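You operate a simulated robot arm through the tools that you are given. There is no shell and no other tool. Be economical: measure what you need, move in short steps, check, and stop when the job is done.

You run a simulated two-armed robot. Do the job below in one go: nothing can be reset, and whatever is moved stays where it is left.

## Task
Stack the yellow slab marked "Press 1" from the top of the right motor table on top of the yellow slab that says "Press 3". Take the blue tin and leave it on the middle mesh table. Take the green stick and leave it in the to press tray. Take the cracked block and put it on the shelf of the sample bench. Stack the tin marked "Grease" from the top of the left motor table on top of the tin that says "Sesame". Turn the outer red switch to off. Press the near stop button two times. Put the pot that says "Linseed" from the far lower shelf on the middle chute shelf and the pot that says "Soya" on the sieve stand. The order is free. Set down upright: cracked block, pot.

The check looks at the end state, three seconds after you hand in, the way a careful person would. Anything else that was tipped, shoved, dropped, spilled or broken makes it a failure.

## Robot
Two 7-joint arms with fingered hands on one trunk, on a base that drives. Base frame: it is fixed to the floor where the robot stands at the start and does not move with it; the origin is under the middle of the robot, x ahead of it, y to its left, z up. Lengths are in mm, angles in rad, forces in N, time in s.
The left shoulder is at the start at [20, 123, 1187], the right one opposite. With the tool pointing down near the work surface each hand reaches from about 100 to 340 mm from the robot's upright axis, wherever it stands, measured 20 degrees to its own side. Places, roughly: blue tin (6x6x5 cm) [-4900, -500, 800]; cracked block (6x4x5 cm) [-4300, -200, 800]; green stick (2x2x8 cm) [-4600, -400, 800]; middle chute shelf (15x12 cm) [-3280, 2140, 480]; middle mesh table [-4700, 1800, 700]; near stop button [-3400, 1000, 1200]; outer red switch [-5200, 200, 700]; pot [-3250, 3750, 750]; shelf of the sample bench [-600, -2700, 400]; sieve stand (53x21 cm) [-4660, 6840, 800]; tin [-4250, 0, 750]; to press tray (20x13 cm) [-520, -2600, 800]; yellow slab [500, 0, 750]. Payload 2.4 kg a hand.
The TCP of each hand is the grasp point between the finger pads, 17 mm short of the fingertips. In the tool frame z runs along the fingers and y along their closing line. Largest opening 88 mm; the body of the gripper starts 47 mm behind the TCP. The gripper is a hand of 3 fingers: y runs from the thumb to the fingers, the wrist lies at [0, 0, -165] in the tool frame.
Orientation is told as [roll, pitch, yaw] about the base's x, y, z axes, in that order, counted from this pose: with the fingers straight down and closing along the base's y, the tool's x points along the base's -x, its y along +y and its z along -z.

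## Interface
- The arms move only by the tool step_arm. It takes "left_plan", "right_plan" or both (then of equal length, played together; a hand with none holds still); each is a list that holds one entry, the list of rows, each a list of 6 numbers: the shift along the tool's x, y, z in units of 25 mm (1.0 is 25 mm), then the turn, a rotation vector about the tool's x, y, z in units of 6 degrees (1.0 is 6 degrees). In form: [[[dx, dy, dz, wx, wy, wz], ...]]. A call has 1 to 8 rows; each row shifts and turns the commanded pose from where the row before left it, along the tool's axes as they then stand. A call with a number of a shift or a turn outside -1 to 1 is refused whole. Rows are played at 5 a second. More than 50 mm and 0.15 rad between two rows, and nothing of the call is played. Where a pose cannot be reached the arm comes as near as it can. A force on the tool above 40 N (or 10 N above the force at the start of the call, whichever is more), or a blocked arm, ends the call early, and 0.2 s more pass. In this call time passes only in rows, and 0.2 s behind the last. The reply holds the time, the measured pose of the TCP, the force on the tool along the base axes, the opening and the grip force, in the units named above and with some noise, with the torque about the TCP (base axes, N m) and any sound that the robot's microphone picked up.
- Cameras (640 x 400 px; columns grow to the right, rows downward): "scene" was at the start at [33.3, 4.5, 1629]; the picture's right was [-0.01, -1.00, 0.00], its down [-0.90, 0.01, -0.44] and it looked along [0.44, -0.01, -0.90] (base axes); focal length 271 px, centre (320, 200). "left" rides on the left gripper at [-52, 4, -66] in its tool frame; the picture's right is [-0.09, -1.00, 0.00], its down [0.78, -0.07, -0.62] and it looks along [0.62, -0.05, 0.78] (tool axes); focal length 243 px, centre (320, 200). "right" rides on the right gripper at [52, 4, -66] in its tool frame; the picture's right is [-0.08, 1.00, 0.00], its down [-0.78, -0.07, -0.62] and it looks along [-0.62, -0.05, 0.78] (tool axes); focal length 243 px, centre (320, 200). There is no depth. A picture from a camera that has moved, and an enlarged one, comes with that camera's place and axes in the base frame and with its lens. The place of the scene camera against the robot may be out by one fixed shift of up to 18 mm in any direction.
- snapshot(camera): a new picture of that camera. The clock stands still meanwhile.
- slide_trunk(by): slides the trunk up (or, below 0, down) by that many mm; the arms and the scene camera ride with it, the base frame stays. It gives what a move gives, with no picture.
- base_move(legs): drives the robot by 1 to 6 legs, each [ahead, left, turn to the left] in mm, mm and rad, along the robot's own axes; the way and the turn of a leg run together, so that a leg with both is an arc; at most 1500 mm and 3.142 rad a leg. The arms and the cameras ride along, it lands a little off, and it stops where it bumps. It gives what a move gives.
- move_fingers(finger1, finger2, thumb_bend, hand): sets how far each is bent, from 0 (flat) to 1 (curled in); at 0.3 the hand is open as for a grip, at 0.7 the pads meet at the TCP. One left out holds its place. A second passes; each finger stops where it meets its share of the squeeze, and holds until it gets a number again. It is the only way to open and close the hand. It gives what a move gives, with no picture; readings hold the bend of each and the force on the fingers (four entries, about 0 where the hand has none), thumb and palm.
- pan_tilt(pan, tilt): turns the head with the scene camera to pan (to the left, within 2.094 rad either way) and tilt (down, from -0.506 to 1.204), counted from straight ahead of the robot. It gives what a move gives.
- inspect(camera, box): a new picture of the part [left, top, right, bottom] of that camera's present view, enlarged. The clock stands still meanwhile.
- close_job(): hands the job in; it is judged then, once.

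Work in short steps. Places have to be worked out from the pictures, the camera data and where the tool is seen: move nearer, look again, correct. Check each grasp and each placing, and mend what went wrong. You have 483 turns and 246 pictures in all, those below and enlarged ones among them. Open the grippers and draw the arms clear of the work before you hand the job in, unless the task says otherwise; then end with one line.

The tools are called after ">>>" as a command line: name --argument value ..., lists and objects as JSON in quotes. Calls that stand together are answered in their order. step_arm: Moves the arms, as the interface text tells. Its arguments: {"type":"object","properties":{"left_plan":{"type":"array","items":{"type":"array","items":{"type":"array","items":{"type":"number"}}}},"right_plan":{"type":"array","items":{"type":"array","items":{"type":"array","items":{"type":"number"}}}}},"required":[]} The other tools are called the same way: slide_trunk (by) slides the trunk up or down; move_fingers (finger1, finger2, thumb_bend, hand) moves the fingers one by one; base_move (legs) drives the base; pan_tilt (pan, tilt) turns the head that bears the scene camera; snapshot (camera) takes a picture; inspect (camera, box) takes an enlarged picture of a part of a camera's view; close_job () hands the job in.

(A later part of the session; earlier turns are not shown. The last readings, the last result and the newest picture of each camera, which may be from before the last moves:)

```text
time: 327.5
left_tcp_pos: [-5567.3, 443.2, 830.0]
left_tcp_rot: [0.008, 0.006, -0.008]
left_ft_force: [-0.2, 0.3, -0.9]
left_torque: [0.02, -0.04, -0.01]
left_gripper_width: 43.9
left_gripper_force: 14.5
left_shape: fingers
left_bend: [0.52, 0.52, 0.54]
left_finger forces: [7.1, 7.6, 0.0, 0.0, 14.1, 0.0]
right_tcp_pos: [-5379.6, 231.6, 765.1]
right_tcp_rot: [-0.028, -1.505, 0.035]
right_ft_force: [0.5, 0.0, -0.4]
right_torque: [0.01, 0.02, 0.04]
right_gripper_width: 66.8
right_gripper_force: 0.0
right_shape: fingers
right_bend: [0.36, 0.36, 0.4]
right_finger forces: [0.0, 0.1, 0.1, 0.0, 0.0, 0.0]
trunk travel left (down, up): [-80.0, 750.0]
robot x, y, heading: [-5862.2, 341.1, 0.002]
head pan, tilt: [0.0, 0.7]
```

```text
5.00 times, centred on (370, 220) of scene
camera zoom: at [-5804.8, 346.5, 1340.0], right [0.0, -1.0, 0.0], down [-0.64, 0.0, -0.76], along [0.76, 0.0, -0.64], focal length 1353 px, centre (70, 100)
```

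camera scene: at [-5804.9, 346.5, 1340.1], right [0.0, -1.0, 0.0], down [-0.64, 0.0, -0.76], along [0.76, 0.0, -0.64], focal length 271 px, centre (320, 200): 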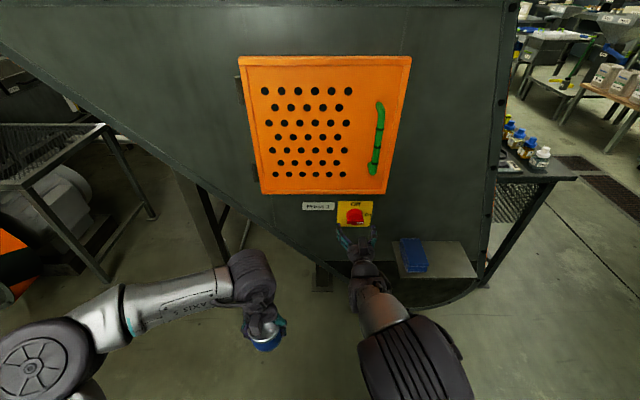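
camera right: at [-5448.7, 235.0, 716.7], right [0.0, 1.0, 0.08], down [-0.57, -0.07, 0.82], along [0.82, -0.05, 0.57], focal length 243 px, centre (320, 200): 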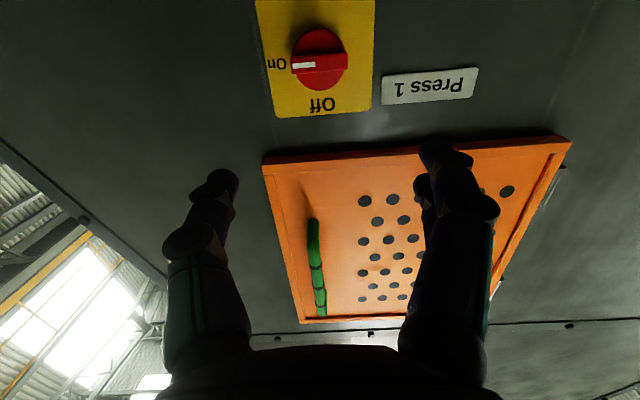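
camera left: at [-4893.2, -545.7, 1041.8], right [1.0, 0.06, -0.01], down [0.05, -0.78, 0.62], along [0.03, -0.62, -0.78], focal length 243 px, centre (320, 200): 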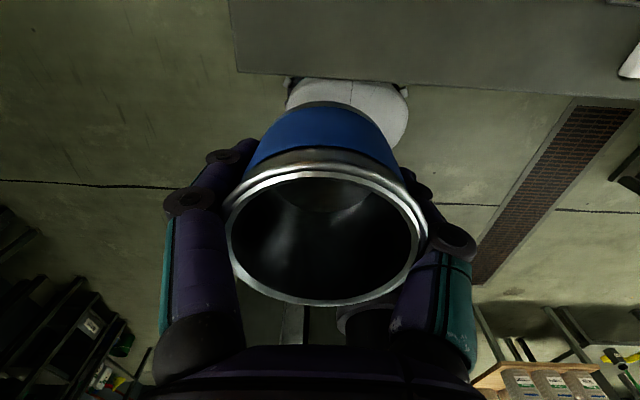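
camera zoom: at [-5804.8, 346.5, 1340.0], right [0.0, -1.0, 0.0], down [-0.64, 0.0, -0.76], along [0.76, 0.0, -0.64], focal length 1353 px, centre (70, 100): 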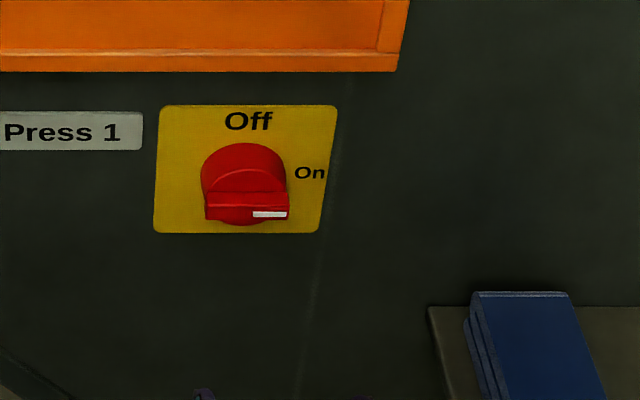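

The knob has a bar grip lying horizontally, its pointer at "On", at about (-5199, 232, 742). I'll roll the hand +90 degrees so it closes on the bar vertically, then turn it -90 degrees to "Off".

>>> step_arm --right_plan '[[[0.3, 0, 0, 0, 0, 0.9375], [0.3, 0, 0, 0, 0, 0.9375], [0.3, 0, 0, 0, 0, 0.9375], [0, 0, 0, 0, 0, 0.9375], [0, 0, 0, 0, 0, 0.9375], [0, 0, 0, 0, 0, 0.9375], [0, 0, 0, 0, 0, 0.9375], [0, 0, 0, 0, 0, 0.9375]]]'

>>> step_arm --right_plan '[[[0, 0, 0, 0, 0, 0.9375], [0, 0, 0, 0, 0, 0.9375], [0, 0, 0, 0, 0, 0.9375], [0, 0, 0, 0, 0, 0.9375], [0, 0, 0, 0, 0, 0.9375], [0, 0, 0, 0, 0, 0.9375], [0, 0, 0, 0, 0, 0.9375], [0, 0, 0, 0, 0, 0.9375]]]'

>>> snapshot --camera "right"

```text
time: 329.3
left_tcp_pos: [-5568.3, 444.3, 829.1]
left_tcp_rot: [0.006, 0.006, -0.009]
left_ft_force: [0.9, 0.6, -0.6]
left_torque: [0.01, -0.04, -0.02]
left_gripper_width: 43.7
left_gripper_force: 13.7
left_shape: fingers
left_bend: [0.52, 0.52, 0.54]
left_finger forces: [7.1, 7.7, 0.1, 0.1, 14.1, 0.0]
right_tcp_pos: [-5380.6, 232.6, 741.7]
right_tcp_rot: [1.478, -0.783, -1.499]
right_ft_force: [0.3, 0.6, -0.5]
right_torque: [0.01, 0.02, 0.0]
right_gripper_width: 66.4
right_gripper_force: 0.0
right_shape: fingers
right_bend: [0.36, 0.36, 0.4]
right_finger forces: [0.1, 0.0, 0.0, 0.0, 0.1, 0.0]
trunk travel left (down, up): [-80.0, 750.0]
robot x, y, heading: [-5862.7, 339.1, 0.006]
head pan, tilt: [0.0, 0.7]
```

```text
time: 331.1
left_tcp_pos: [-5568.3, 442.6, 830.5]
left_tcp_rot: [0.007, 0.006, -0.009]
left_ft_force: [-0.1, 0.1, -0.6]
left_torque: [-0.03, 0.02, -0.02]
left_gripper_width: 43.9
left_gripper_force: 13.7
left_shape: fingers
left_bend: [0.52, 0.52, 0.54]
left_finger forces: [7.0, 7.7, 0.0, 0.0, 14.1, 0.1]
right_tcp_pos: [-5380.9, 231.3, 742.9]
right_tcp_rot: [1.504, -0.002, -1.562]
right_ft_force: [-0.1, -0.2, 0.0]
right_torque: [-0.03, -0.01, -0.02]
right_gripper_width: 66.3
right_gripper_force: 0.0
right_shape: fingers
right_bend: [0.36, 0.36, 0.4]
right_finger forces: [0.0, 0.1, 0.1, 0.1, 0.1, 0.1]
trunk travel left (down, up): [-80.0, 750.0]
robot x, y, heading: [-5858.3, 340.6, 0.003]
head pan, tilt: [0.0, 0.7]
```

```text
112 pictures are left
camera right: at [-5446.9, 283.8, 749.6], right [0.07, -0.08, 0.99], down [-0.62, -0.79, -0.02], along [0.78, -0.61, -0.1], focal length 243 px, centre (320, 200)
```

right: 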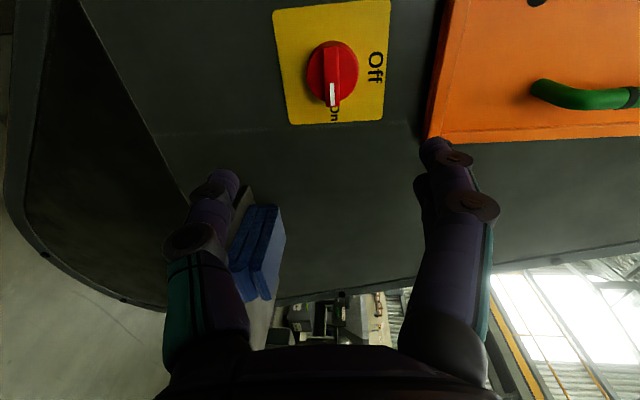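

The roll succeeded: fingers now open vertically around the bar. I set a medium opening and advance to about 30 mm short.

>>> move_fingers --hand "right" --finger1 0.5 --finger2 0.5 --thumb_bend 0.5

>>> step_arm --right_plan '[[[0.16, 0.36, 0.5, 0, 0, 0], [0, 0, 1, 0, 0, 0], [0, 0, 1, 0, 0, 0], [0, 0, 1, 0, 0, 0], [0, 0, 1, 0, 0, 0], [0, 0, 0.8, 0, 0, 0]]]'

>>> snapshot --camera "right"

>>> inspect --camera "scene" --box '[310, 170, 430, 270]'

```text
time: 332.1
left_tcp_pos: [-5567.5, 444.1, 829.7]
left_tcp_rot: [0.006, 0.006, -0.008]
left_ft_force: [0.1, -0.3, -0.9]
left_torque: [0.02, 0.02, 0.04]
left_gripper_width: 43.4
left_gripper_force: 14.9
left_shape: fingers
left_bend: [0.52, 0.52, 0.54]
left_finger forces: [7.2, 7.6, 0.1, 0.0, 14.2, 0.0]
right_tcp_pos: [-5380.4, 232.3, 741.7]
right_tcp_rot: [1.503, -0.004, -1.564]
right_ft_force: [-0.6, 0.6, -0.1]
right_torque: [-0.02, 0.0, 0.01]
right_gripper_width: 40.4
right_gripper_force: 0.0
right_shape: fingers
right_bend: [0.5, 0.5, 0.5]
right_finger forces: [0.1, 0.0, 0.1, 0.0, 0.1, 0.0]
trunk travel left (down, up): [-80.0, 750.0]
robot x, y, heading: [-5862.2, 342.5, 0.007]
head pan, tilt: [0.0, 0.7]
```

```text
time: 333.5
left_tcp_pos: [-5568.0, 442.5, 830.3]
left_tcp_rot: [0.007, 0.006, -0.008]
left_ft_force: [0.2, 0.4, -0.6]
left_torque: [-0.03, 0.0, 0.0]
left_gripper_width: 43.7
left_gripper_force: 14.4
left_shape: fingers
left_bend: [0.52, 0.52, 0.54]
left_finger forces: [7.2, 7.6, 0.0, 0.1, 14.1, 0.0]
right_tcp_pos: [-5247.5, 236.9, 738.9]
right_tcp_rot: [1.504, -0.003, -1.562]
right_ft_force: [-0.6, 0.0, 0.6]
right_torque: [0.0, -0.04, -0.01]
right_gripper_width: 40.6
right_gripper_force: 0.1
right_shape: fingers
right_bend: [0.5, 0.5, 0.5]
right_finger forces: [0.0, 0.0, 0.0, 0.0, 0.0, 0.1]
trunk travel left (down, up): [-80.0, 750.0]
robot x, y, heading: [-5857.6, 342.4, -0.002]
head pan, tilt: [0.0, 0.7]
```

```text
111 pictures are left
camera right: at [-5314.2, 288.9, 747.9], right [0.07, -0.08, 0.99], down [-0.62, -0.79, -0.02], along [0.78, -0.61, -0.1], focal length 243 px, centre (320, 200)
```

right: 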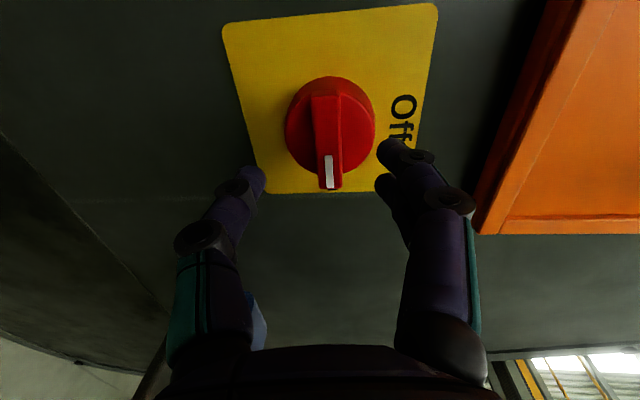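

```text
4.00 times, centred on (370, 220) of scene
camera zoom: at [-5804.8, 346.5, 1340.0], right [0.0, -1.0, 0.0], down [-0.64, 0.0, -0.76], along [0.76, 0.0, -0.64], focal length 1082 px, centre (120, 120)
```

zoom: 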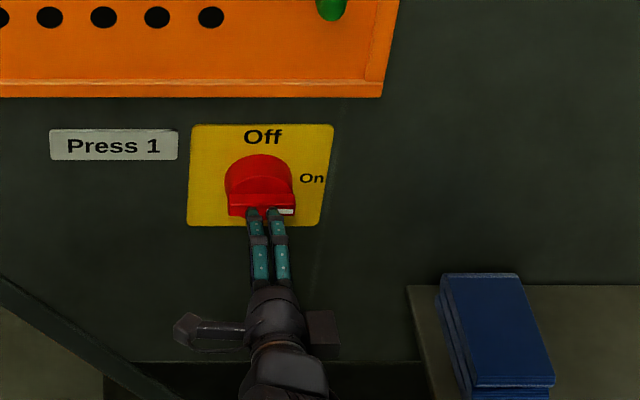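

The bar's front face is at about x -5194, with its centre near (235, 740). I advance 45 mm more.

>>> step_arm --right_plan '[[[-0.06, 0.16, 0.6, 0, 0, 0], [0, 0, 0.6, 0, 0, 0], [0, 0, 0.4, 0, 0, 0], [0, 0, 0.2, 0, 0, 0]]]'

>>> snapshot --camera "right"

```text
time: 334.5
left_tcp_pos: [-5567.8, 442.7, 829.7]
left_tcp_rot: [0.008, 0.006, -0.008]
left_ft_force: [0.0, 0.7, -0.3]
left_torque: [0.01, 0.03, -0.01]
left_gripper_width: 43.7
left_gripper_force: 14.0
left_shape: fingers
left_bend: [0.52, 0.52, 0.54]
left_finger forces: [7.1, 7.6, 0.0, 0.0, 14.0, 0.1]
right_tcp_pos: [-5233.3, 234.4, 741.9]
right_tcp_rot: [1.507, -0.003, -1.56]
right_ft_force: [0.6, 0.5, -0.3]
right_torque: [0.02, -0.01, 0.01]
right_gripper_width: 40.5
right_gripper_force: 0.0
right_shape: fingers
right_bend: [0.5, 0.5, 0.5]
right_finger forces: [0.1, 0.1, 0.0, 0.0, 0.0, 0.0]
right hand out of reach, approached as far as the arm can: row 2, 3, 4
trunk travel left (down, up): [-80.0, 750.0]
robot x, y, heading: [-5859.8, 343.3, 0.009]
head pan, tilt: [0.0, 0.7]
```

```text
109 pictures are left
camera right: at [-5300.3, 287.0, 751.6], right [0.07, -0.08, 0.99], down [-0.62, -0.79, -0.02], along [0.79, -0.61, -0.1], focal length 243 px, centre (320, 200)
```

right: 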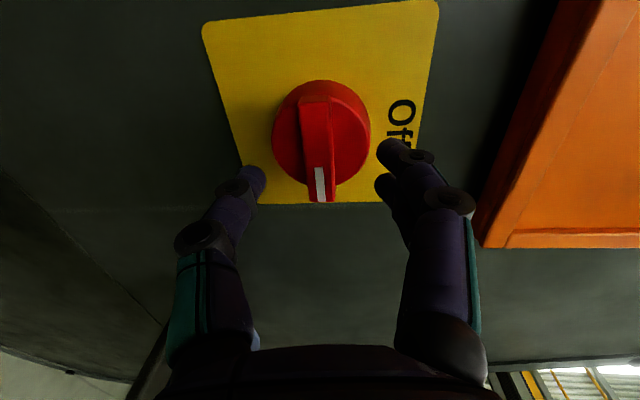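

The arm is at its limit, so I retract 40 mm and drive the base 60 mm ahead.

>>> step_arm --right_plan '[[[0, 0, -0.8, 0, 0, 0], [0, 0, -0.8, 0, 0, 0]]]'

>>> base_move --legs '[[60, 0, 0]]'

>>> snapshot --camera "right"

```text
time: 335.1
left_tcp_pos: [-5567.9, 442.9, 830.8]
left_tcp_rot: [0.007, 0.005, -0.008]
left_ft_force: [0.4, -0.4, -0.1]
left_torque: [-0.02, -0.02, 0.02]
left_gripper_width: 43.7
left_gripper_force: 14.5
left_shape: fingers
left_bend: [0.52, 0.52, 0.54]
left_finger forces: [7.1, 7.6, 0.1, 0.1, 14.0, 0.1]
right_tcp_pos: [-5237.0, 238.0, 739.8]
right_tcp_rot: [1.506, -0.004, -1.564]
right_ft_force: [0.6, 0.4, 0.3]
right_torque: [0.0, -0.04, 0.04]
right_gripper_width: 40.6
right_gripper_force: 0.1
right_shape: fingers
right_bend: [0.5, 0.5, 0.5]
right_finger forces: [0.0, 0.1, 0.0, 0.1, 0.0, 0.0]
right hand out of reach, approached as far as the arm can: row 1, 2
trunk travel left (down, up): [-80.0, 750.0]
robot x, y, heading: [-5864.0, 341.7, -0.0]
head pan, tilt: [0.0, 0.7]
```

```text
time: 336.2
left_tcp_pos: [-5513.3, 441.7, 829.8]
left_tcp_rot: [0.008, 0.007, -0.011]
left_ft_force: [0.1, 0.4, -0.9]
left_torque: [0.01, -0.01, 0.0]
left_gripper_width: 43.9
left_gripper_force: 14.9
left_shape: fingers
left_bend: [0.52, 0.52, 0.54]
left_finger forces: [7.1, 7.6, 0.0, 0.1, 14.1, 0.0]
right_tcp_pos: [-5183.6, 238.5, 740.4]
right_tcp_rot: [1.507, -0.001, -1.563]
right_ft_force: [-17.0, 0.6, 2.0]
right_torque: [0.05, -0.54, -0.02]
right_gripper_width: 44.0
right_gripper_force: 9.5
right_shape: fingers
right_bend: [0.52, 0.49, 0.49]
right_finger forces: [9.4, 9.3, 0.0, 0.1, 0.7, 0.1]
trunk travel left (down, up): [-80.0, 750.0]
robot x, y, heading: [-5803.4, 341.4, 0.003]
head pan, tilt: [0.0, 0.7]
stopped in leg 1: the force on the tool passed its limit at 87 N (the readings are from after the stop); the commanded pose is now the measured one
```

```text
108 pictures are left
camera right: at [-5249.8, 290.6, 748.1], right [0.07, -0.08, 0.99], down [-0.62, -0.78, -0.02], along [0.78, -0.61, -0.1], focal length 243 px, centre (320, 200)
```

right: 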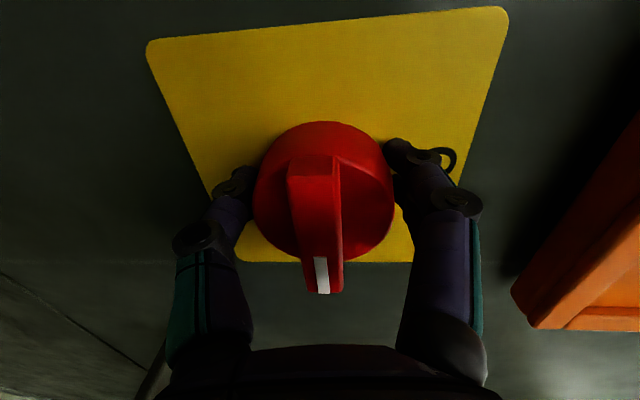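

I was closer than intended and the tips touched the plate. I retract 13 mm so the pads straddle just the bar, then close.

>>> step_arm --right_plan '[[[0, 0, -0.25, 0, 0, 0], [0, 0, -0.27, 0, 0, 0]]]'

>>> snapshot --camera "right"

```text
time: 336.8
left_tcp_pos: [-5513.7, 442.3, 831.3]
left_tcp_rot: [0.008, 0.005, -0.01]
left_ft_force: [-0.1, 0.3, 0.0]
left_torque: [-0.03, -0.01, 0.0]
left_gripper_width: 43.7
left_gripper_force: 14.5
left_shape: fingers
left_bend: [0.52, 0.52, 0.54]
left_finger forces: [7.1, 7.7, 0.0, 0.0, 14.1, 0.0]
right_tcp_pos: [-5183.9, 238.1, 738.5]
right_tcp_rot: [1.506, -0.001, -1.566]
right_ft_force: [-11.8, -4.2, 2.6]
right_torque: [0.11, -0.42, -0.1]
right_gripper_width: 43.8
right_gripper_force: 7.8
right_shape: fingers
right_bend: [0.5, 0.46, 0.5]
right_finger forces: [7.9, 6.7, 0.0, 0.0, 0.2, 0.0]
right hand out of reach, approached as far as the arm can: row 1, 2
trunk travel left (down, up): [-80.0, 750.0]
robot x, y, heading: [-5805.7, 338.6, -0.007]
head pan, tilt: [0.0, 0.7]
```

```text
107 pictures are left
camera right: at [-5249.8, 291.4, 746.7], right [0.07, -0.08, 0.99], down [-0.62, -0.78, -0.02], along [0.78, -0.61, -0.1], focal length 243 px, centre (320, 200)
```

right: 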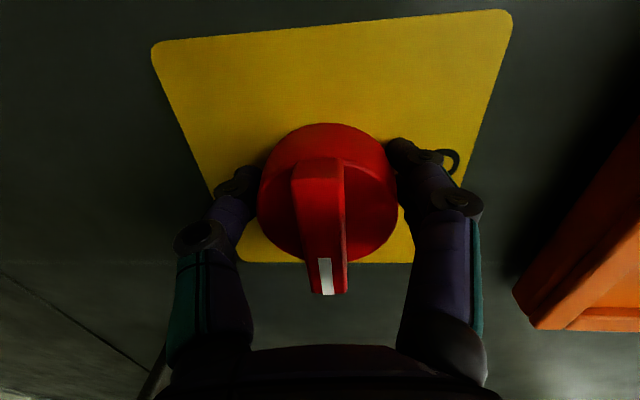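

>>> step_arm --right_plan '[[[0, 0, -0.4, 0, 0, 0], [0, 0, -0.4, 0, 0, 0]]]'

```text
time: 337.4
left_tcp_pos: [-5513.1, 443.5, 830.0]
left_tcp_rot: [0.006, 0.004, -0.008]
left_ft_force: [0.4, -0.1, -0.9]
left_torque: [0.0, 0.0, -0.01]
left_gripper_width: 43.4
left_gripper_force: 14.6
left_shape: fingers
left_bend: [0.52, 0.52, 0.54]
left_finger forces: [7.1, 7.6, 0.1, 0.0, 14.1, 0.1]
right_tcp_pos: [-5184.6, 243.3, 733.7]
right_tcp_rot: [1.504, -0.004, -1.563]
right_ft_force: [0.4, -0.9, 4.6]
right_torque: [-0.03, -0.08, -0.01]
right_gripper_width: 44.6
right_gripper_force: 2.2
right_shape: fingers
right_bend: [0.47, 0.42, 0.5]
right_finger forces: [1.3, 3.5, 0.0, 0.0, 0.0, 0.1]
right hand out of reach, approached as far as the arm can: row 1, 2
trunk travel left (down, up): [-80.0, 750.0]
robot x, y, heading: [-5803.5, 342.6, -0.003]
head pan, tilt: [0.0, 0.7]
```

>>> step_arm --right_plan '[[[0, 0, -0.6, 0, 0, 0], [0, 0, -0.6, 0, 0, 0]]]'

>>> snapshot --camera "right"

```text
time: 338.0
left_tcp_pos: [-5511.6, 443.2, 829.0]
left_tcp_rot: [0.006, 0.005, -0.01]
left_ft_force: [0.2, -0.4, -0.1]
left_torque: [0.01, 0.02, -0.03]
left_gripper_width: 43.6
left_gripper_force: 14.4
left_shape: fingers
left_bend: [0.52, 0.52, 0.54]
left_finger forces: [7.1, 7.6, 0.0, 0.0, 14.1, 0.0]
right_tcp_pos: [-5186.9, 247.1, 730.7]
right_tcp_rot: [1.503, -0.003, -1.564]
right_ft_force: [2.9, 1.6, 6.6]
right_torque: [-0.1, 0.02, 0.06]
right_gripper_width: 44.7
right_gripper_force: 2.4
right_shape: fingers
right_bend: [0.46, 0.39, 0.5]
right_finger forces: [1.4, 5.0, 0.0, 0.1, 0.0, 0.1]
right hand out of reach, approached as far as the arm can: row 1, 2
trunk travel left (down, up): [-80.0, 750.0]
robot x, y, heading: [-5803.3, 338.6, -0.002]
head pan, tilt: [0.0, 0.7]
```

```text
106 pictures are left
camera right: at [-5252.4, 298.8, 738.7], right [0.07, -0.08, 0.99], down [-0.62, -0.79, -0.02], along [0.78, -0.61, -0.1], focal length 243 px, centre (320, 200)
```

right: 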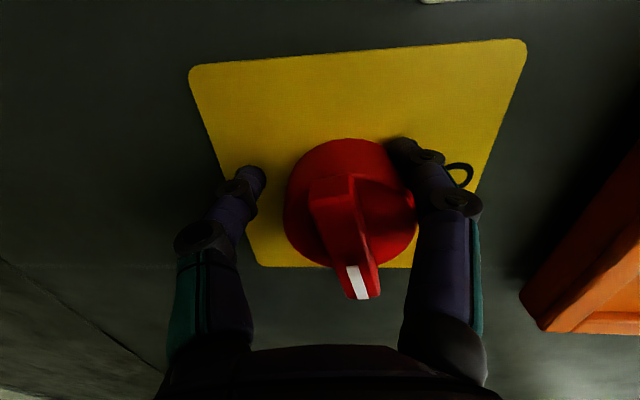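

The knob already moved slightly toward "Off". The arm acts at its limit, so I ease the base back 20 mm and re-centre the hand.

>>> base_move --legs '[[-20, 0, 0]]'

>>> step_arm --right_plan '[[[-0.3, 0.2, -0.6, 0, 0, 0], [-0.2, 0.2, -0.6, 0, 0, 0]]]'

>>> snapshot --camera "right"

```text
time: 338.8
left_tcp_pos: [-5534.3, 442.4, 830.8]
left_tcp_rot: [0.006, 0.005, -0.01]
left_ft_force: [0.1, -0.2, -0.4]
left_torque: [0.03, 0.0, 0.0]
left_gripper_width: 43.6
left_gripper_force: 14.1
left_shape: fingers
left_bend: [0.52, 0.52, 0.54]
left_finger forces: [7.2, 7.6, 0.0, 0.0, 14.2, 0.1]
right_tcp_pos: [-5207.3, 245.7, 730.2]
right_tcp_rot: [1.503, -0.003, -1.566]
right_ft_force: [-12.6, 1.5, 1.7]
right_torque: [-0.05, -0.45, -0.06]
right_gripper_width: 41.8
right_gripper_force: 6.5
right_shape: fingers
right_bend: [0.49, 0.49, 0.5]
right_finger forces: [1.4, 11.4, 0.1, 0.1, 0.1, 0.1]
trunk travel left (down, up): [-80.0, 750.0]
robot x, y, heading: [-5824.4, 344.6, -0.001]
head pan, tilt: [0.0, 0.7]
```

```text
time: 339.4
left_tcp_pos: [-5534.1, 441.8, 830.8]
left_tcp_rot: [0.007, 0.003, -0.01]
left_ft_force: [0.5, 0.0, 0.5]
left_torque: [-0.01, 0.0, -0.03]
left_gripper_width: 43.6
left_gripper_force: 13.9
left_shape: fingers
left_bend: [0.52, 0.52, 0.54]
left_finger forces: [7.1, 7.7, 0.1, 0.1, 14.2, 0.1]
right_tcp_pos: [-5206.0, 242.2, 735.2]
right_tcp_rot: [1.504, -0.002, -1.564]
right_ft_force: [-24.0, 1.9, 1.3]
right_torque: [-0.02, -0.77, -0.13]
right_gripper_width: 41.9
right_gripper_force: 12.3
right_shape: fingers
right_bend: [0.5, 0.56, 0.5]
right_finger forces: [2.8, 21.7, 0.0, 0.0, 0.1, 0.1]
right hand out of reach, approached as far as the arm can: row 1, 2
trunk travel left (down, up): [-80.0, 750.0]
robot x, y, heading: [-5827.7, 338.7, 0.0]
head pan, tilt: [0.0, 0.7]
```

```text
105 pictures are left
camera right: at [-5273.1, 294.0, 742.6], right [0.07, -0.08, 0.99], down [-0.62, -0.78, -0.02], along [0.78, -0.61, -0.1], focal length 243 px, centre (320, 200)
```

right: 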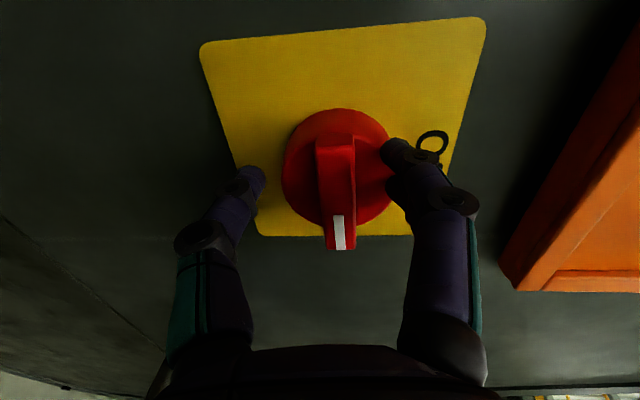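

I back the base off 60 mm to free the hand and let the arm recover a normal posture.

>>> base_move --legs '[[-60, 0, 0]]'

>>> step_arm --right_plan '[[[0, 0, -1, 0, 0, 0], [0, 0, -1, 0, 0, 0], [0, 0, -1, 0, 0, 0], [0, 0, -1, 0, 0, 0]]]'

>>> snapshot --camera "right"

```text
time: 340.3
left_tcp_pos: [-5592.8, 441.1, 829.8]
left_tcp_rot: [0.007, 0.007, -0.011]
left_ft_force: [-0.1, -0.2, -0.5]
left_torque: [-0.01, 0.03, -0.01]
left_gripper_width: 43.8
left_gripper_force: 14.3
left_shape: fingers
left_bend: [0.52, 0.52, 0.54]
left_finger forces: [7.0, 7.6, 0.1, 0.0, 14.1, 0.0]
right_tcp_pos: [-5264.8, 241.5, 732.6]
right_tcp_rot: [1.5, -0.001, -1.566]
right_ft_force: [-0.6, 0.2, -0.7]
right_torque: [0.02, -0.03, -0.01]
right_gripper_width: 40.7
right_gripper_force: 0.0
right_shape: fingers
right_bend: [0.5, 0.5, 0.5]
right_finger forces: [0.1, 0.0, 0.0, 0.0, 0.0, 0.0]
trunk travel left (down, up): [-80.0, 750.0]
robot x, y, heading: [-5887.5, 336.8, -0.002]
head pan, tilt: [0.0, 0.7]
```

```text
time: 341.3
left_tcp_pos: [-5591.2, 442.5, 829.7]
left_tcp_rot: [0.007, 0.006, -0.011]
left_ft_force: [-0.1, -0.8, -0.6]
left_torque: [0.02, -0.05, 0.03]
left_gripper_width: 43.7
left_gripper_force: 13.9
left_shape: fingers
left_bend: [0.52, 0.52, 0.54]
left_finger forces: [7.1, 7.6, 0.1, 0.0, 14.0, 0.1]
right_tcp_pos: [-5272.9, 256.6, 716.6]
right_tcp_rot: [1.501, -0.003, -1.565]
right_ft_force: [0.2, 0.8, -0.3]
right_torque: [0.0, -0.02, 0.03]
right_gripper_width: 40.5
right_gripper_force: 0.1
right_shape: fingers
right_bend: [0.5, 0.5, 0.5]
right_finger forces: [0.0, 0.0, 0.0, 0.1, 0.0, 0.0]
right hand out of reach, approached as far as the arm can: row 1, 2, 3, 4
trunk travel left (down, up): [-80.0, 750.0]
robot x, y, heading: [-5888.5, 339.7, 0.003]
head pan, tilt: [0.0, 0.7]
```

```text
104 pictures are left
camera right: at [-5339.6, 308.7, 724.6], right [0.07, -0.08, 0.99], down [-0.62, -0.78, -0.02], along [0.78, -0.61, -0.11], focal length 243 px, centre (320, 200)
```

right: 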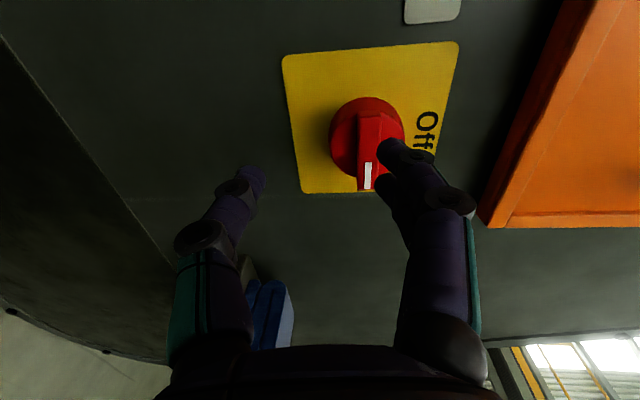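

The elbow seems locked straight, so the hand slides sideways instead of retracting. I let it converge with a small upward/inward command.

>>> step_arm --right_plan '[[[0, 0.3, -0.5, 0, 0, 0], [0, 0.3, -0.5, 0, 0, 0], [0, 0.3, -0.5, 0, 0, 0], [0, 0.3, -0.5, 0, 0, 0], [0, 0, 0, 0, 0, 0], [0, 0, 0, 0, 0, 0], [0, 0, 0, 0, 0, 0], [0, 0, 0, 0, 0, 0]]]'

```text
time: 343.1
left_tcp_pos: [-5593.4, 442.5, 829.9]
left_tcp_rot: [0.007, 0.007, -0.011]
left_ft_force: [-0.2, 0.4, -0.5]
left_torque: [-0.01, 0.01, -0.01]
left_gripper_width: 43.7
left_gripper_force: 14.2
left_shape: fingers
left_bend: [0.52, 0.52, 0.54]
left_finger forces: [7.1, 7.6, 0.0, 0.0, 14.2, 0.1]
right_tcp_pos: [-5271.2, 265.1, 730.4]
right_tcp_rot: [1.501, -0.001, -1.565]
right_ft_force: [-1.3, 0.2, -0.1]
right_torque: [-0.01, 0.0, 0.0]
right_gripper_width: 40.5
right_gripper_force: 0.0
right_shape: fingers
right_bend: [0.5, 0.5, 0.5]
right_finger forces: [0.1, 0.0, 0.0, 0.0, 0.0, 0.0]
right hand out of reach, approached as far as the arm can: row 1, 2, 3, 4
trunk travel left (down, up): [-80.0, 750.0]
robot x, y, heading: [-5887.2, 339.3, 0.001]
head pan, tilt: [0.0, 0.7]
```

It is creeping inward slowly (radius 455 to 452). I keep retracting with more rows.

>>> step_arm --right_plan '[[[-0.5, 0, -1, 0, 0, 0], [-0.5, 0, -1, 0, 0, 0], [-0.5, 0, -1, 0, 0, 0], [-0.5, 0, -1, 0, 0, 0], [0, 0, -1, 0, 0, 0], [0, 0, -1, 0, 0, 0], [0, 0, -1, 0, 0, 0], [0, 0, -1, 0, 0, 0]]]'

```text
time: 344.9
left_tcp_pos: [-5594.1, 443.0, 830.7]
left_tcp_rot: [0.008, 0.007, -0.01]
left_ft_force: [0.0, 0.4, -0.9]
left_torque: [-0.01, -0.01, -0.02]
left_gripper_width: 44.0
left_gripper_force: 14.2
left_shape: fingers
left_bend: [0.52, 0.52, 0.54]
left_finger forces: [7.1, 7.6, 0.0, 0.0, 14.1, 0.0]
right_tcp_pos: [-5285.5, 261.8, 684.1]
right_tcp_rot: [1.502, -0.001, -1.566]
right_ft_force: [0.2, 0.1, 0.7]
right_torque: [0.0, 0.0, -0.02]
right_gripper_width: 40.7
right_gripper_force: 0.0
right_shape: fingers
right_bend: [0.5, 0.5, 0.5]
right_finger forces: [0.0, 0.0, 0.0, 0.0, 0.0, 0.0]
right hand out of reach, approached as far as the arm can: row 1, 2, 3, 4, 5, 6, 7, 8
trunk travel left (down, up): [-80.0, 750.0]
robot x, y, heading: [-5886.9, 341.2, -0.002]
head pan, tilt: [0.0, 0.7]
```

Perhaps a wrist joint limit from the 90 degree roll is holding the arm. I unroll 45 degrees and retry retracting.

>>> step_arm --right_plan '[[[0, 0, 0, 0, 0, -0.9375], [0, 0, 0, 0, 0, -0.9375], [0, 0, 0, 0, 0, -0.9375], [0, 0, 0, 0, 0, -0.9375], [0, 0, -1, 0, 0, -0.9375], [0, 0, -1, 0, 0, -0.9375], [0, 0, -1, 0, 0, -0.9375], [0, 0, -1, 0, 0, -0.9375]]]'

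```text
time: 346.7
left_tcp_pos: [-5592.0, 441.7, 830.2]
left_tcp_rot: [0.007, 0.007, -0.011]
left_ft_force: [0.9, -0.2, -0.6]
left_torque: [0.0, 0.0, 0.01]
left_gripper_width: 43.7
left_gripper_force: 14.4
left_shape: fingers
left_bend: [0.52, 0.52, 0.54]
left_finger forces: [7.1, 7.5, 0.0, 0.0, 14.0, 0.1]
right_tcp_pos: [-5307.7, 284.7, 652.6]
right_tcp_rot: [1.473, -0.789, -1.498]
right_ft_force: [-0.8, 0.5, -1.4]
right_torque: [0.02, 0.0, -0.01]
right_gripper_width: 40.5
right_gripper_force: 0.0
right_shape: fingers
right_bend: [0.5, 0.5, 0.5]
right_finger forces: [0.0, 0.1, 0.0, 0.1, 0.0, 0.0]
right hand out of reach, approached as far as the arm can: row 5, 6, 7, 8
trunk travel left (down, up): [-80.0, 750.0]
robot x, y, heading: [-5886.2, 338.6, 0.004]
head pan, tilt: [0.0, 0.7]
```

>>> step_arm --right_plan '[[[-0.82, 0.2, -0.2, 0, 0, 0], [-0.82, 0.2, -0.4, 0, 0, 0], [-0.82, 0.2, -0.5, 0, 0, 0], [-0.82, 0.2, -0.6, 0, 0, 0], [-0.82, 0.2, -0.6, 0, 0, 0]]]'

>>> snapshot --camera "scene"

```text
time: 347.9
left_tcp_pos: [-5592.5, 443.9, 830.7]
left_tcp_rot: [0.008, 0.008, -0.009]
left_ft_force: [0.0, 0.4, -0.3]
left_torque: [0.01, 0.0, -0.01]
left_gripper_width: 43.6
left_gripper_force: 14.2
left_shape: fingers
left_bend: [0.52, 0.52, 0.54]
left_finger forces: [7.1, 7.6, 0.0, 0.0, 14.2, 0.0]
right_tcp_pos: [-5271.2, 248.8, 716.0]
right_tcp_rot: [1.473, -0.783, -1.496]
right_ft_force: [-0.3, 0.6, 0.0]
right_torque: [-0.02, 0.01, -0.03]
right_gripper_width: 40.4
right_gripper_force: 0.1
right_shape: fingers
right_bend: [0.5, 0.5, 0.5]
right_finger forces: [0.0, 0.0, 0.1, 0.0, 0.0, 0.1]
right hand out of reach, approached as far as the arm can: row 1, 2, 3, 4, 5
trunk travel left (down, up): [-80.0, 750.0]
robot x, y, heading: [-5885.5, 337.8, 0.001]
head pan, tilt: [0.0, 0.7]
```

```text
103 pictures are left
camera scene: at [-5829.8, 346.4, 1340.0], right [0.0, -1.0, 0.0], down [-0.64, 0.0, -0.76], along [0.76, 0.0, -0.64], focal length 271 px, centre (320, 200)
```

scene: 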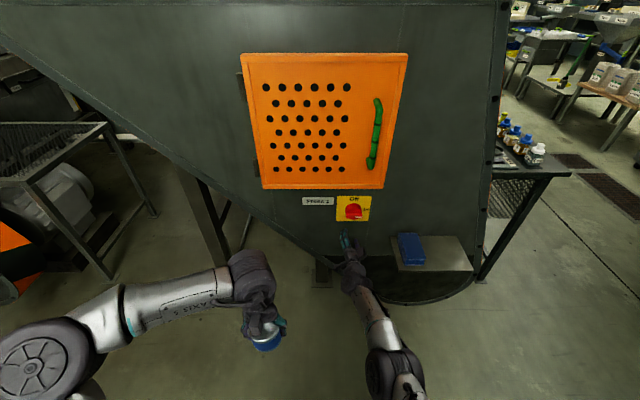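

>>> step_arm --right_plan '[[[0, 0, -0.08, 0, 0, 0], [0, 0, -0.08, 0, 0, 0], [0, 0, -0.08, 0, 0, 0], [0, 0, -0.08, 0, 0, 0], [0, 0, -0.08, 0, 0, 0], [0, 0, -0.08, 0, 0, 0], [0, 0, -0.08, 0, 0, 0], [0, 0, -0.08, 0, 0, 0]]]'

```text
time: 349.7
left_tcp_pos: [-5593.0, 442.9, 829.7]
left_tcp_rot: [0.007, 0.005, -0.011]
left_ft_force: [0.3, -0.2, -0.4]
left_torque: [0.0, 0.0, 0.01]
left_gripper_width: 44.0
left_gripper_force: 14.5
left_shape: fingers
left_bend: [0.52, 0.52, 0.54]
left_finger forces: [7.1, 7.5, 0.0, 0.0, 14.0, 0.1]
right_tcp_pos: [-5273.4, 251.1, 712.5]
right_tcp_rot: [1.474, -0.786, -1.495]
right_ft_force: [-0.2, 0.0, 0.1]
right_torque: [0.02, -0.02, 0.01]
right_gripper_width: 40.6
right_gripper_force: 0.1
right_shape: fingers
right_bend: [0.5, 0.5, 0.5]
right_finger forces: [0.0, 0.0, 0.1, 0.0, 0.0, 0.1]
right hand out of reach, approached as far as the arm can: row 2, 4, 6, 8
trunk travel left (down, up): [-80.0, 750.0]
robot x, y, heading: [-5883.5, 340.7, -0.003]
head pan, tilt: [0.0, 0.7]
```

I unroll fully and pitch the hand back down about the wrist; a bent wrist should let the elbow fold again.

>>> step_arm --right_plan '[[[0, 0, 0, 0, 0, -0.9375], [0, 0, 0, 0, 0, -0.9375], [0, 0, 0, 0, 0, -0.9375], [0, 0, 0, 0, 0, -0.9375], [0, 0, 0, 0, 0, -0.9375], [0, 0, 0, 0, 0, -0.9375], [0, 0, 0, 0, 0, -0.9375], [0, 0, 0, 0, 0, -0.9375]]]'

>>> step_arm --right_plan '[[[0.648, 0, -0.1, 0, 0.9375, 0], [0.648, 0, -0.1, 0, 0.9375, 0], [0.648, 0, -0.1, 0, 0.9375, 0], [0.648, 0, -0.1, 0, 0.9375, 0], [0.648, 0, -0.1, 0, 0.9375, 0], [0.648, 0, -0.1, 0, 0.9375, 0], [0.648, 0, -0.1, 0, 0.9375, 0], [0.648, 0, -0.1, 0, 0.9375, 0]]]'

>>> step_arm --right_plan '[[[0.648, 0, -0.1, 0, 0.9375, 0], [0.648, 0, -0.1, 0, 0.9375, 0], [0.648, 0, -0.1, 0, 0.9375, 0], [0.648, 0, -0.1, 0, 0.9375, 0], [1, 0, 0, 0, 0, 0], [1, 0, 0, 0, 0, 0], [1, 0, 0, 0, 0, 0], [1, 0, 0, 0, 0, 0]]]'

```text
time: 351.5
left_tcp_pos: [-5593.2, 442.3, 829.9]
left_tcp_rot: [0.009, 0.007, -0.012]
left_ft_force: [-0.8, 0.0, -0.2]
left_torque: [0.01, -0.02, 0.02]
left_gripper_width: 43.6
left_gripper_force: 14.3
left_shape: fingers
left_bend: [0.52, 0.52, 0.54]
left_finger forces: [7.2, 7.7, 0.1, 0.0, 14.1, 0.0]
right_tcp_pos: [-5273.7, 251.2, 712.1]
right_tcp_rot: [-0.053, -1.503, 0.058]
right_ft_force: [-0.8, -0.1, 0.7]
right_torque: [0.02, -0.03, 0.02]
right_gripper_width: 40.8
right_gripper_force: 0.1
right_shape: fingers
right_bend: [0.5, 0.5, 0.5]
right_finger forces: [0.0, 0.0, 0.2, 0.1, 0.0, 0.0]
trunk travel left (down, up): [-80.0, 750.0]
robot x, y, heading: [-5882.9, 341.4, 0.003]
head pan, tilt: [0.0, 0.7]
```

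```text
time: 353.3
left_tcp_pos: [-5593.2, 441.8, 829.7]
left_tcp_rot: [0.005, 0.008, -0.011]
left_ft_force: [-0.2, -0.4, 0.0]
left_torque: [0.04, 0.04, -0.02]
left_gripper_width: 43.7
left_gripper_force: 14.5
left_shape: fingers
left_bend: [0.52, 0.52, 0.54]
left_finger forces: [7.1, 7.5, 0.1, 0.0, 14.1, 0.0]
right_tcp_pos: [-5328.5, 259.5, 612.4]
right_tcp_rot: [0.042, -0.801, 0.018]
right_ft_force: [0.6, 0.7, -0.5]
right_torque: [-0.01, -0.02, 0.0]
right_gripper_width: 40.5
right_gripper_force: 0.0
right_shape: fingers
right_bend: [0.5, 0.5, 0.5]
right_finger forces: [0.0, 0.1, 0.0, 0.1, 0.0, 0.0]
right hand out of reach, approached as far as the arm can: row 3, 6, 7, 8
trunk travel left (down, up): [-80.0, 750.0]
robot x, y, heading: [-5885.7, 338.0, -0.001]
head pan, tilt: [0.0, 0.7]
```

```text
time: 355.1
left_tcp_pos: [-5592.5, 442.1, 829.9]
left_tcp_rot: [0.008, 0.006, -0.011]
left_ft_force: [-0.2, -0.4, 0.0]
left_torque: [0.02, 0.0, 0.0]
left_gripper_width: 43.9
left_gripper_force: 14.6
left_shape: fingers
left_bend: [0.52, 0.52, 0.54]
left_finger forces: [7.1, 7.6, 0.0, 0.0, 14.1, 0.0]
right_tcp_pos: [-5474.5, 254.0, 544.1]
right_tcp_rot: [0.038, -0.414, 0.031]
right_ft_force: [-0.6, 0.9, -0.6]
right_torque: [0.04, -0.01, -0.03]
right_gripper_width: 40.5
right_gripper_force: 0.1
right_shape: fingers
right_bend: [0.5, 0.5, 0.5]
right_finger forces: [0.0, 0.1, 0.0, 0.0, 0.0, 0.1]
trunk travel left (down, up): [-80.0, 750.0]
robot x, y, heading: [-5886.1, 340.1, 0.0]
head pan, tilt: [0.0, 0.7]
```

Free again. Lesson: keep the elbow bent. I pitch the hand back to horizontal about the wrist at this shorter reach, and will bring the base closer instead.

>>> step_arm --right_plan '[[[-0.648, 0, 0, 0, -0.9375, 0], [-0.648, 0, 0, 0, -0.9375, 0], [-0.648, 0, 0, 0, -0.9375, 0], [-0.648, 0, 0, 0, -0.9375, 0], [-0.648, 0, 0, 0, -0.9375, 0], [-0.648, 0, 0, 0, -0.9375, 0]]]'

>>> step_arm --right_plan '[[[-0.648, 0, 0, 0, -0.9375, 0], [-0.648, 0, 0, 0, -0.9375, 0], [-0.648, 0, 0, 0, -0.9375, 0], [-0.648, 0, 0, 0, -0.9375, 0], [-0.648, 0, 0, 0, -0.9375, 0], [-0.648, 0, 0, 0, -0.9375, 0]]]'

```text
time: 356.5
left_tcp_pos: [-5593.5, 442.5, 830.1]
left_tcp_rot: [0.006, 0.008, -0.011]
left_ft_force: [-0.5, -0.2, -0.2]
left_torque: [0.04, 0.02, 0.01]
left_gripper_width: 43.8
left_gripper_force: 14.5
left_shape: fingers
left_bend: [0.52, 0.52, 0.54]
left_finger forces: [7.0, 7.6, 0.1, 0.1, 14.1, 0.0]
right_tcp_pos: [-5399.1, 253.9, 601.5]
right_tcp_rot: [0.06, -1.003, -0.006]
right_ft_force: [-0.3, 0.7, 0.0]
right_torque: [0.03, 0.01, 0.0]
right_gripper_width: 40.5
right_gripper_force: 0.0
right_shape: fingers
right_bend: [0.5, 0.5, 0.5]
right_finger forces: [0.1, 0.0, 0.0, 0.0, 0.0, 0.1]
trunk travel left (down, up): [-80.0, 750.0]
robot x, y, heading: [-5883.5, 339.0, 0.001]
head pan, tilt: [0.0, 0.7]
```

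```text
time: 357.9
left_tcp_pos: [-5593.1, 442.5, 830.3]
left_tcp_rot: [0.006, 0.007, -0.01]
left_ft_force: [-0.1, -0.5, -1.0]
left_torque: [-0.05, -0.03, 0.0]
left_gripper_width: 43.5
left_gripper_force: 14.5
left_shape: fingers
left_bend: [0.52, 0.52, 0.54]
left_finger forces: [7.1, 7.5, 0.0, 0.0, 14.1, 0.0]
right_tcp_pos: [-5369.5, 254.5, 693.6]
right_tcp_rot: [2.141, -1.532, -2.096]
right_ft_force: [-0.6, -0.4, 0.8]
right_torque: [0.04, 0.02, 0.03]
right_gripper_width: 40.5
right_gripper_force: 0.1
right_shape: fingers
right_bend: [0.5, 0.5, 0.5]
right_finger forces: [0.1, 0.0, 0.0, 0.0, 0.1, 0.0]
trunk travel left (down, up): [-80.0, 750.0]
robot x, y, heading: [-5885.5, 341.0, 0.001]
head pan, tilt: [0.0, 0.7]
```

>>> step_arm --right_plan '[[[-0.95, -0.4, 0, 0, 0, 0], [-0.95, -0.4, 0, 0, 0, 0], [0, 0, 0, 0, 0, 0.9375], [0, 0, 0, 0, 0, 0.9375], [0, 0, 0, 0, 0, 0.9375], [0, 0, 0, 0, 0, 0.9375], [0, 0, 0, 0, 0, 0.9375], [0, 0, 0, 0, 0, 0.9375]]]'

>>> step_arm --right_plan '[[[0, 0, 0, 0, 0, 0.9375], [0, 0, 0, 0, 0, 0.9375], [0, 0, 0, 0, 0, 0.9375], [0, 0, 0, 0, 0, 0.9375], [0, 0, 0, 0, 0, 0.9375], [0, 0, 0, 0, 0, 0.9375], [0, 0, 0, 0, 0, 0.9375]]]'

>>> snapshot --camera "right"

```text
time: 359.7
left_tcp_pos: [-5593.3, 442.4, 830.7]
left_tcp_rot: [0.008, 0.009, -0.011]
left_ft_force: [0.9, 0.0, -1.2]
left_torque: [0.01, -0.01, 0.04]
left_gripper_width: 43.6
left_gripper_force: 14.7
left_shape: fingers
left_bend: [0.52, 0.52, 0.54]
left_finger forces: [7.1, 7.7, 0.0, 0.1, 14.1, 0.1]
right_tcp_pos: [-5368.2, 231.5, 738.5]
right_tcp_rot: [1.604, -0.948, -1.551]
right_ft_force: [-0.2, 0.2, 0.5]
right_torque: [0.02, 0.0, 0.03]
right_gripper_width: 40.4
right_gripper_force: 0.1
right_shape: fingers
right_bend: [0.5, 0.5, 0.5]
right_finger forces: [0.0, 0.0, 0.0, 0.0, 0.1, 0.1]
trunk travel left (down, up): [-80.0, 750.0]
robot x, y, heading: [-5885.3, 343.5, -0.001]
head pan, tilt: [0.0, 0.7]
```

```text
time: 361.3
left_tcp_pos: [-5593.7, 443.7, 829.1]
left_tcp_rot: [0.006, 0.005, -0.01]
left_ft_force: [0.8, -0.4, 0.1]
left_torque: [-0.03, -0.02, -0.03]
left_gripper_width: 43.6
left_gripper_force: 14.3
left_shape: fingers
left_bend: [0.52, 0.52, 0.54]
left_finger forces: [7.1, 7.6, 0.0, 0.0, 14.1, 0.1]
right_tcp_pos: [-5369.5, 233.1, 740.1]
right_tcp_rot: [1.589, -0.262, -1.531]
right_ft_force: [0.2, -0.6, -0.4]
right_torque: [-0.02, 0.01, 0.0]
right_gripper_width: 40.7
right_gripper_force: 0.0
right_shape: fingers
right_bend: [0.5, 0.5, 0.5]
right_finger forces: [0.1, 0.0, 0.0, 0.0, 0.1, 0.0]
trunk travel left (down, up): [-80.0, 750.0]
robot x, y, heading: [-5889.7, 346.3, -0.001]
head pan, tilt: [0.0, 0.7]
```

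```text
102 pictures are left
camera right: at [-5438.1, 281.7, 728.3], right [-0.03, 0.18, 0.98], down [-0.59, -0.8, 0.13], along [0.81, -0.58, 0.12], focal length 243 px, centre (320, 200)
```

right: 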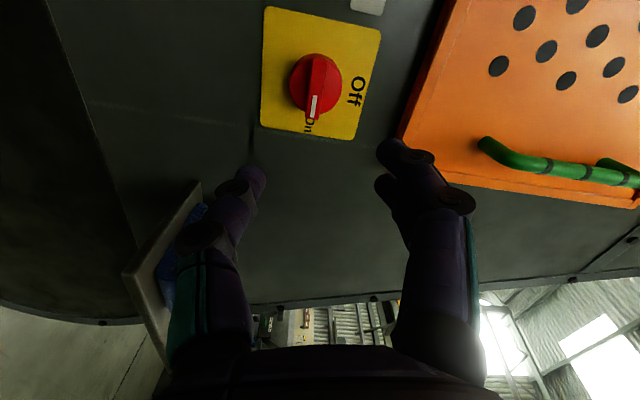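

I finish the roll to 90 degrees and drive the base 125 mm ahead.

>>> step_arm --right_plan '[[[0, 0, 0, 0, 0, 0.9], [0, 0, 0, 0, 0, 0.9], [0, 0, 0, 0, 0, 0.7]]]'

>>> base_move --legs '[[125, 0, 0]]'

>>> snapshot --camera "right"

```text
time: 362.1
left_tcp_pos: [-5592.9, 441.7, 830.6]
left_tcp_rot: [0.008, 0.007, -0.01]
left_ft_force: [-0.2, -0.1, -1.8]
left_torque: [-0.01, 0.02, -0.01]
left_gripper_width: 44.2
left_gripper_force: 14.3
left_shape: fingers
left_bend: [0.52, 0.52, 0.54]
left_finger forces: [7.0, 7.7, 0.0, 0.0, 14.1, 0.0]
right_tcp_pos: [-5369.5, 231.6, 738.6]
right_tcp_rot: [1.59, 0.001, -1.524]
right_ft_force: [-0.1, -1.2, -0.4]
right_torque: [-0.01, 0.0, -0.01]
right_gripper_width: 40.4
right_gripper_force: 0.2
right_shape: fingers
right_bend: [0.5, 0.5, 0.5]
right_finger forces: [0.0, 0.1, 0.0, 0.0, 0.0, 0.0]
trunk travel left (down, up): [-80.0, 750.0]
robot x, y, heading: [-5883.5, 342.1, 0.001]
head pan, tilt: [0.0, 0.7]
```

```text
time: 363.4
left_tcp_pos: [-5468.2, 442.7, 830.3]
left_tcp_rot: [0.006, 0.009, -0.011]
left_ft_force: [-0.3, -1.3, -0.3]
left_torque: [-0.02, 0.05, -0.01]
left_gripper_width: 43.7
left_gripper_force: 14.1
left_shape: fingers
left_bend: [0.52, 0.52, 0.54]
left_finger forces: [7.0, 7.6, 0.1, 0.1, 14.0, 0.0]
right_tcp_pos: [-5245.0, 233.7, 738.5]
right_tcp_rot: [1.591, -0.002, -1.527]
right_ft_force: [1.0, 0.5, -0.3]
right_torque: [-0.01, 0.01, -0.03]
right_gripper_width: 40.5
right_gripper_force: 0.1
right_shape: fingers
right_bend: [0.5, 0.5, 0.5]
right_finger forces: [0.1, 0.0, 0.1, 0.0, 0.0, 0.1]
trunk travel left (down, up): [-80.0, 750.0]
robot x, y, heading: [-5761.9, 338.6, -0.001]
head pan, tilt: [0.0, 0.7]
```

```text
101 pictures are left
camera right: at [-5313.6, 282.3, 741.5], right [-0.02, -0.08, 1.0], down [-0.58, -0.81, -0.08], along [0.81, -0.58, -0.04], focal length 243 px, centre (320, 200)
```

right: 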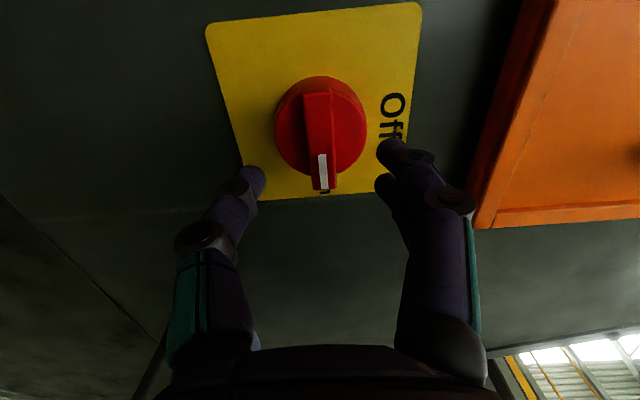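

Aligned. I advance 42 mm and check contact.

>>> step_arm --right_plan '[[[0, 0.04, 0.6, 0, 0, 0], [0, 0, 0.6, 0, 0, 0], [0, 0, 0.4, 0, 0, 0]]]'

>>> snapshot --camera "right"

```text
time: 364.2
left_tcp_pos: [-5468.5, 442.2, 830.5]
left_tcp_rot: [0.007, 0.007, -0.011]
left_ft_force: [-0.3, -0.7, 0.7]
left_torque: [-0.02, -0.02, 0.02]
left_gripper_width: 43.9
left_gripper_force: 13.8
left_shape: fingers
left_bend: [0.52, 0.52, 0.54]
left_finger forces: [7.1, 7.6, 0.1, 0.1, 14.1, 0.1]
right_tcp_pos: [-5204.9, 234.0, 741.6]
right_tcp_rot: [1.588, -0.002, -1.525]
right_ft_force: [-5.3, 0.7, -1.0]
right_torque: [0.01, 0.16, 0.01]
right_gripper_width: 42.3
right_gripper_force: 1.8
right_shape: fingers
right_bend: [0.5, 0.5, 0.49]
right_finger forces: [0.0, 0.1, 0.0, 0.1, 3.8, 0.0]
trunk travel left (down, up): [-80.0, 750.0]
robot x, y, heading: [-5759.9, 339.9, -0.002]
head pan, tilt: [0.0, 0.7]
```

```text
100 pictures are left
camera right: at [-5274.4, 284.2, 744.1], right [-0.01, -0.08, 1.0], down [-0.58, -0.81, -0.08], along [0.81, -0.58, -0.04], focal length 243 px, centre (320, 200)
```

right: 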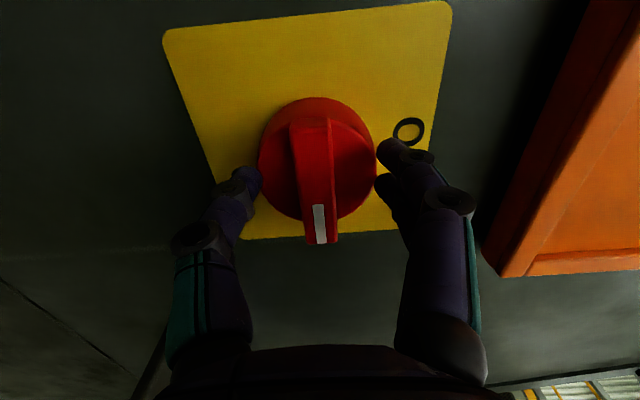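

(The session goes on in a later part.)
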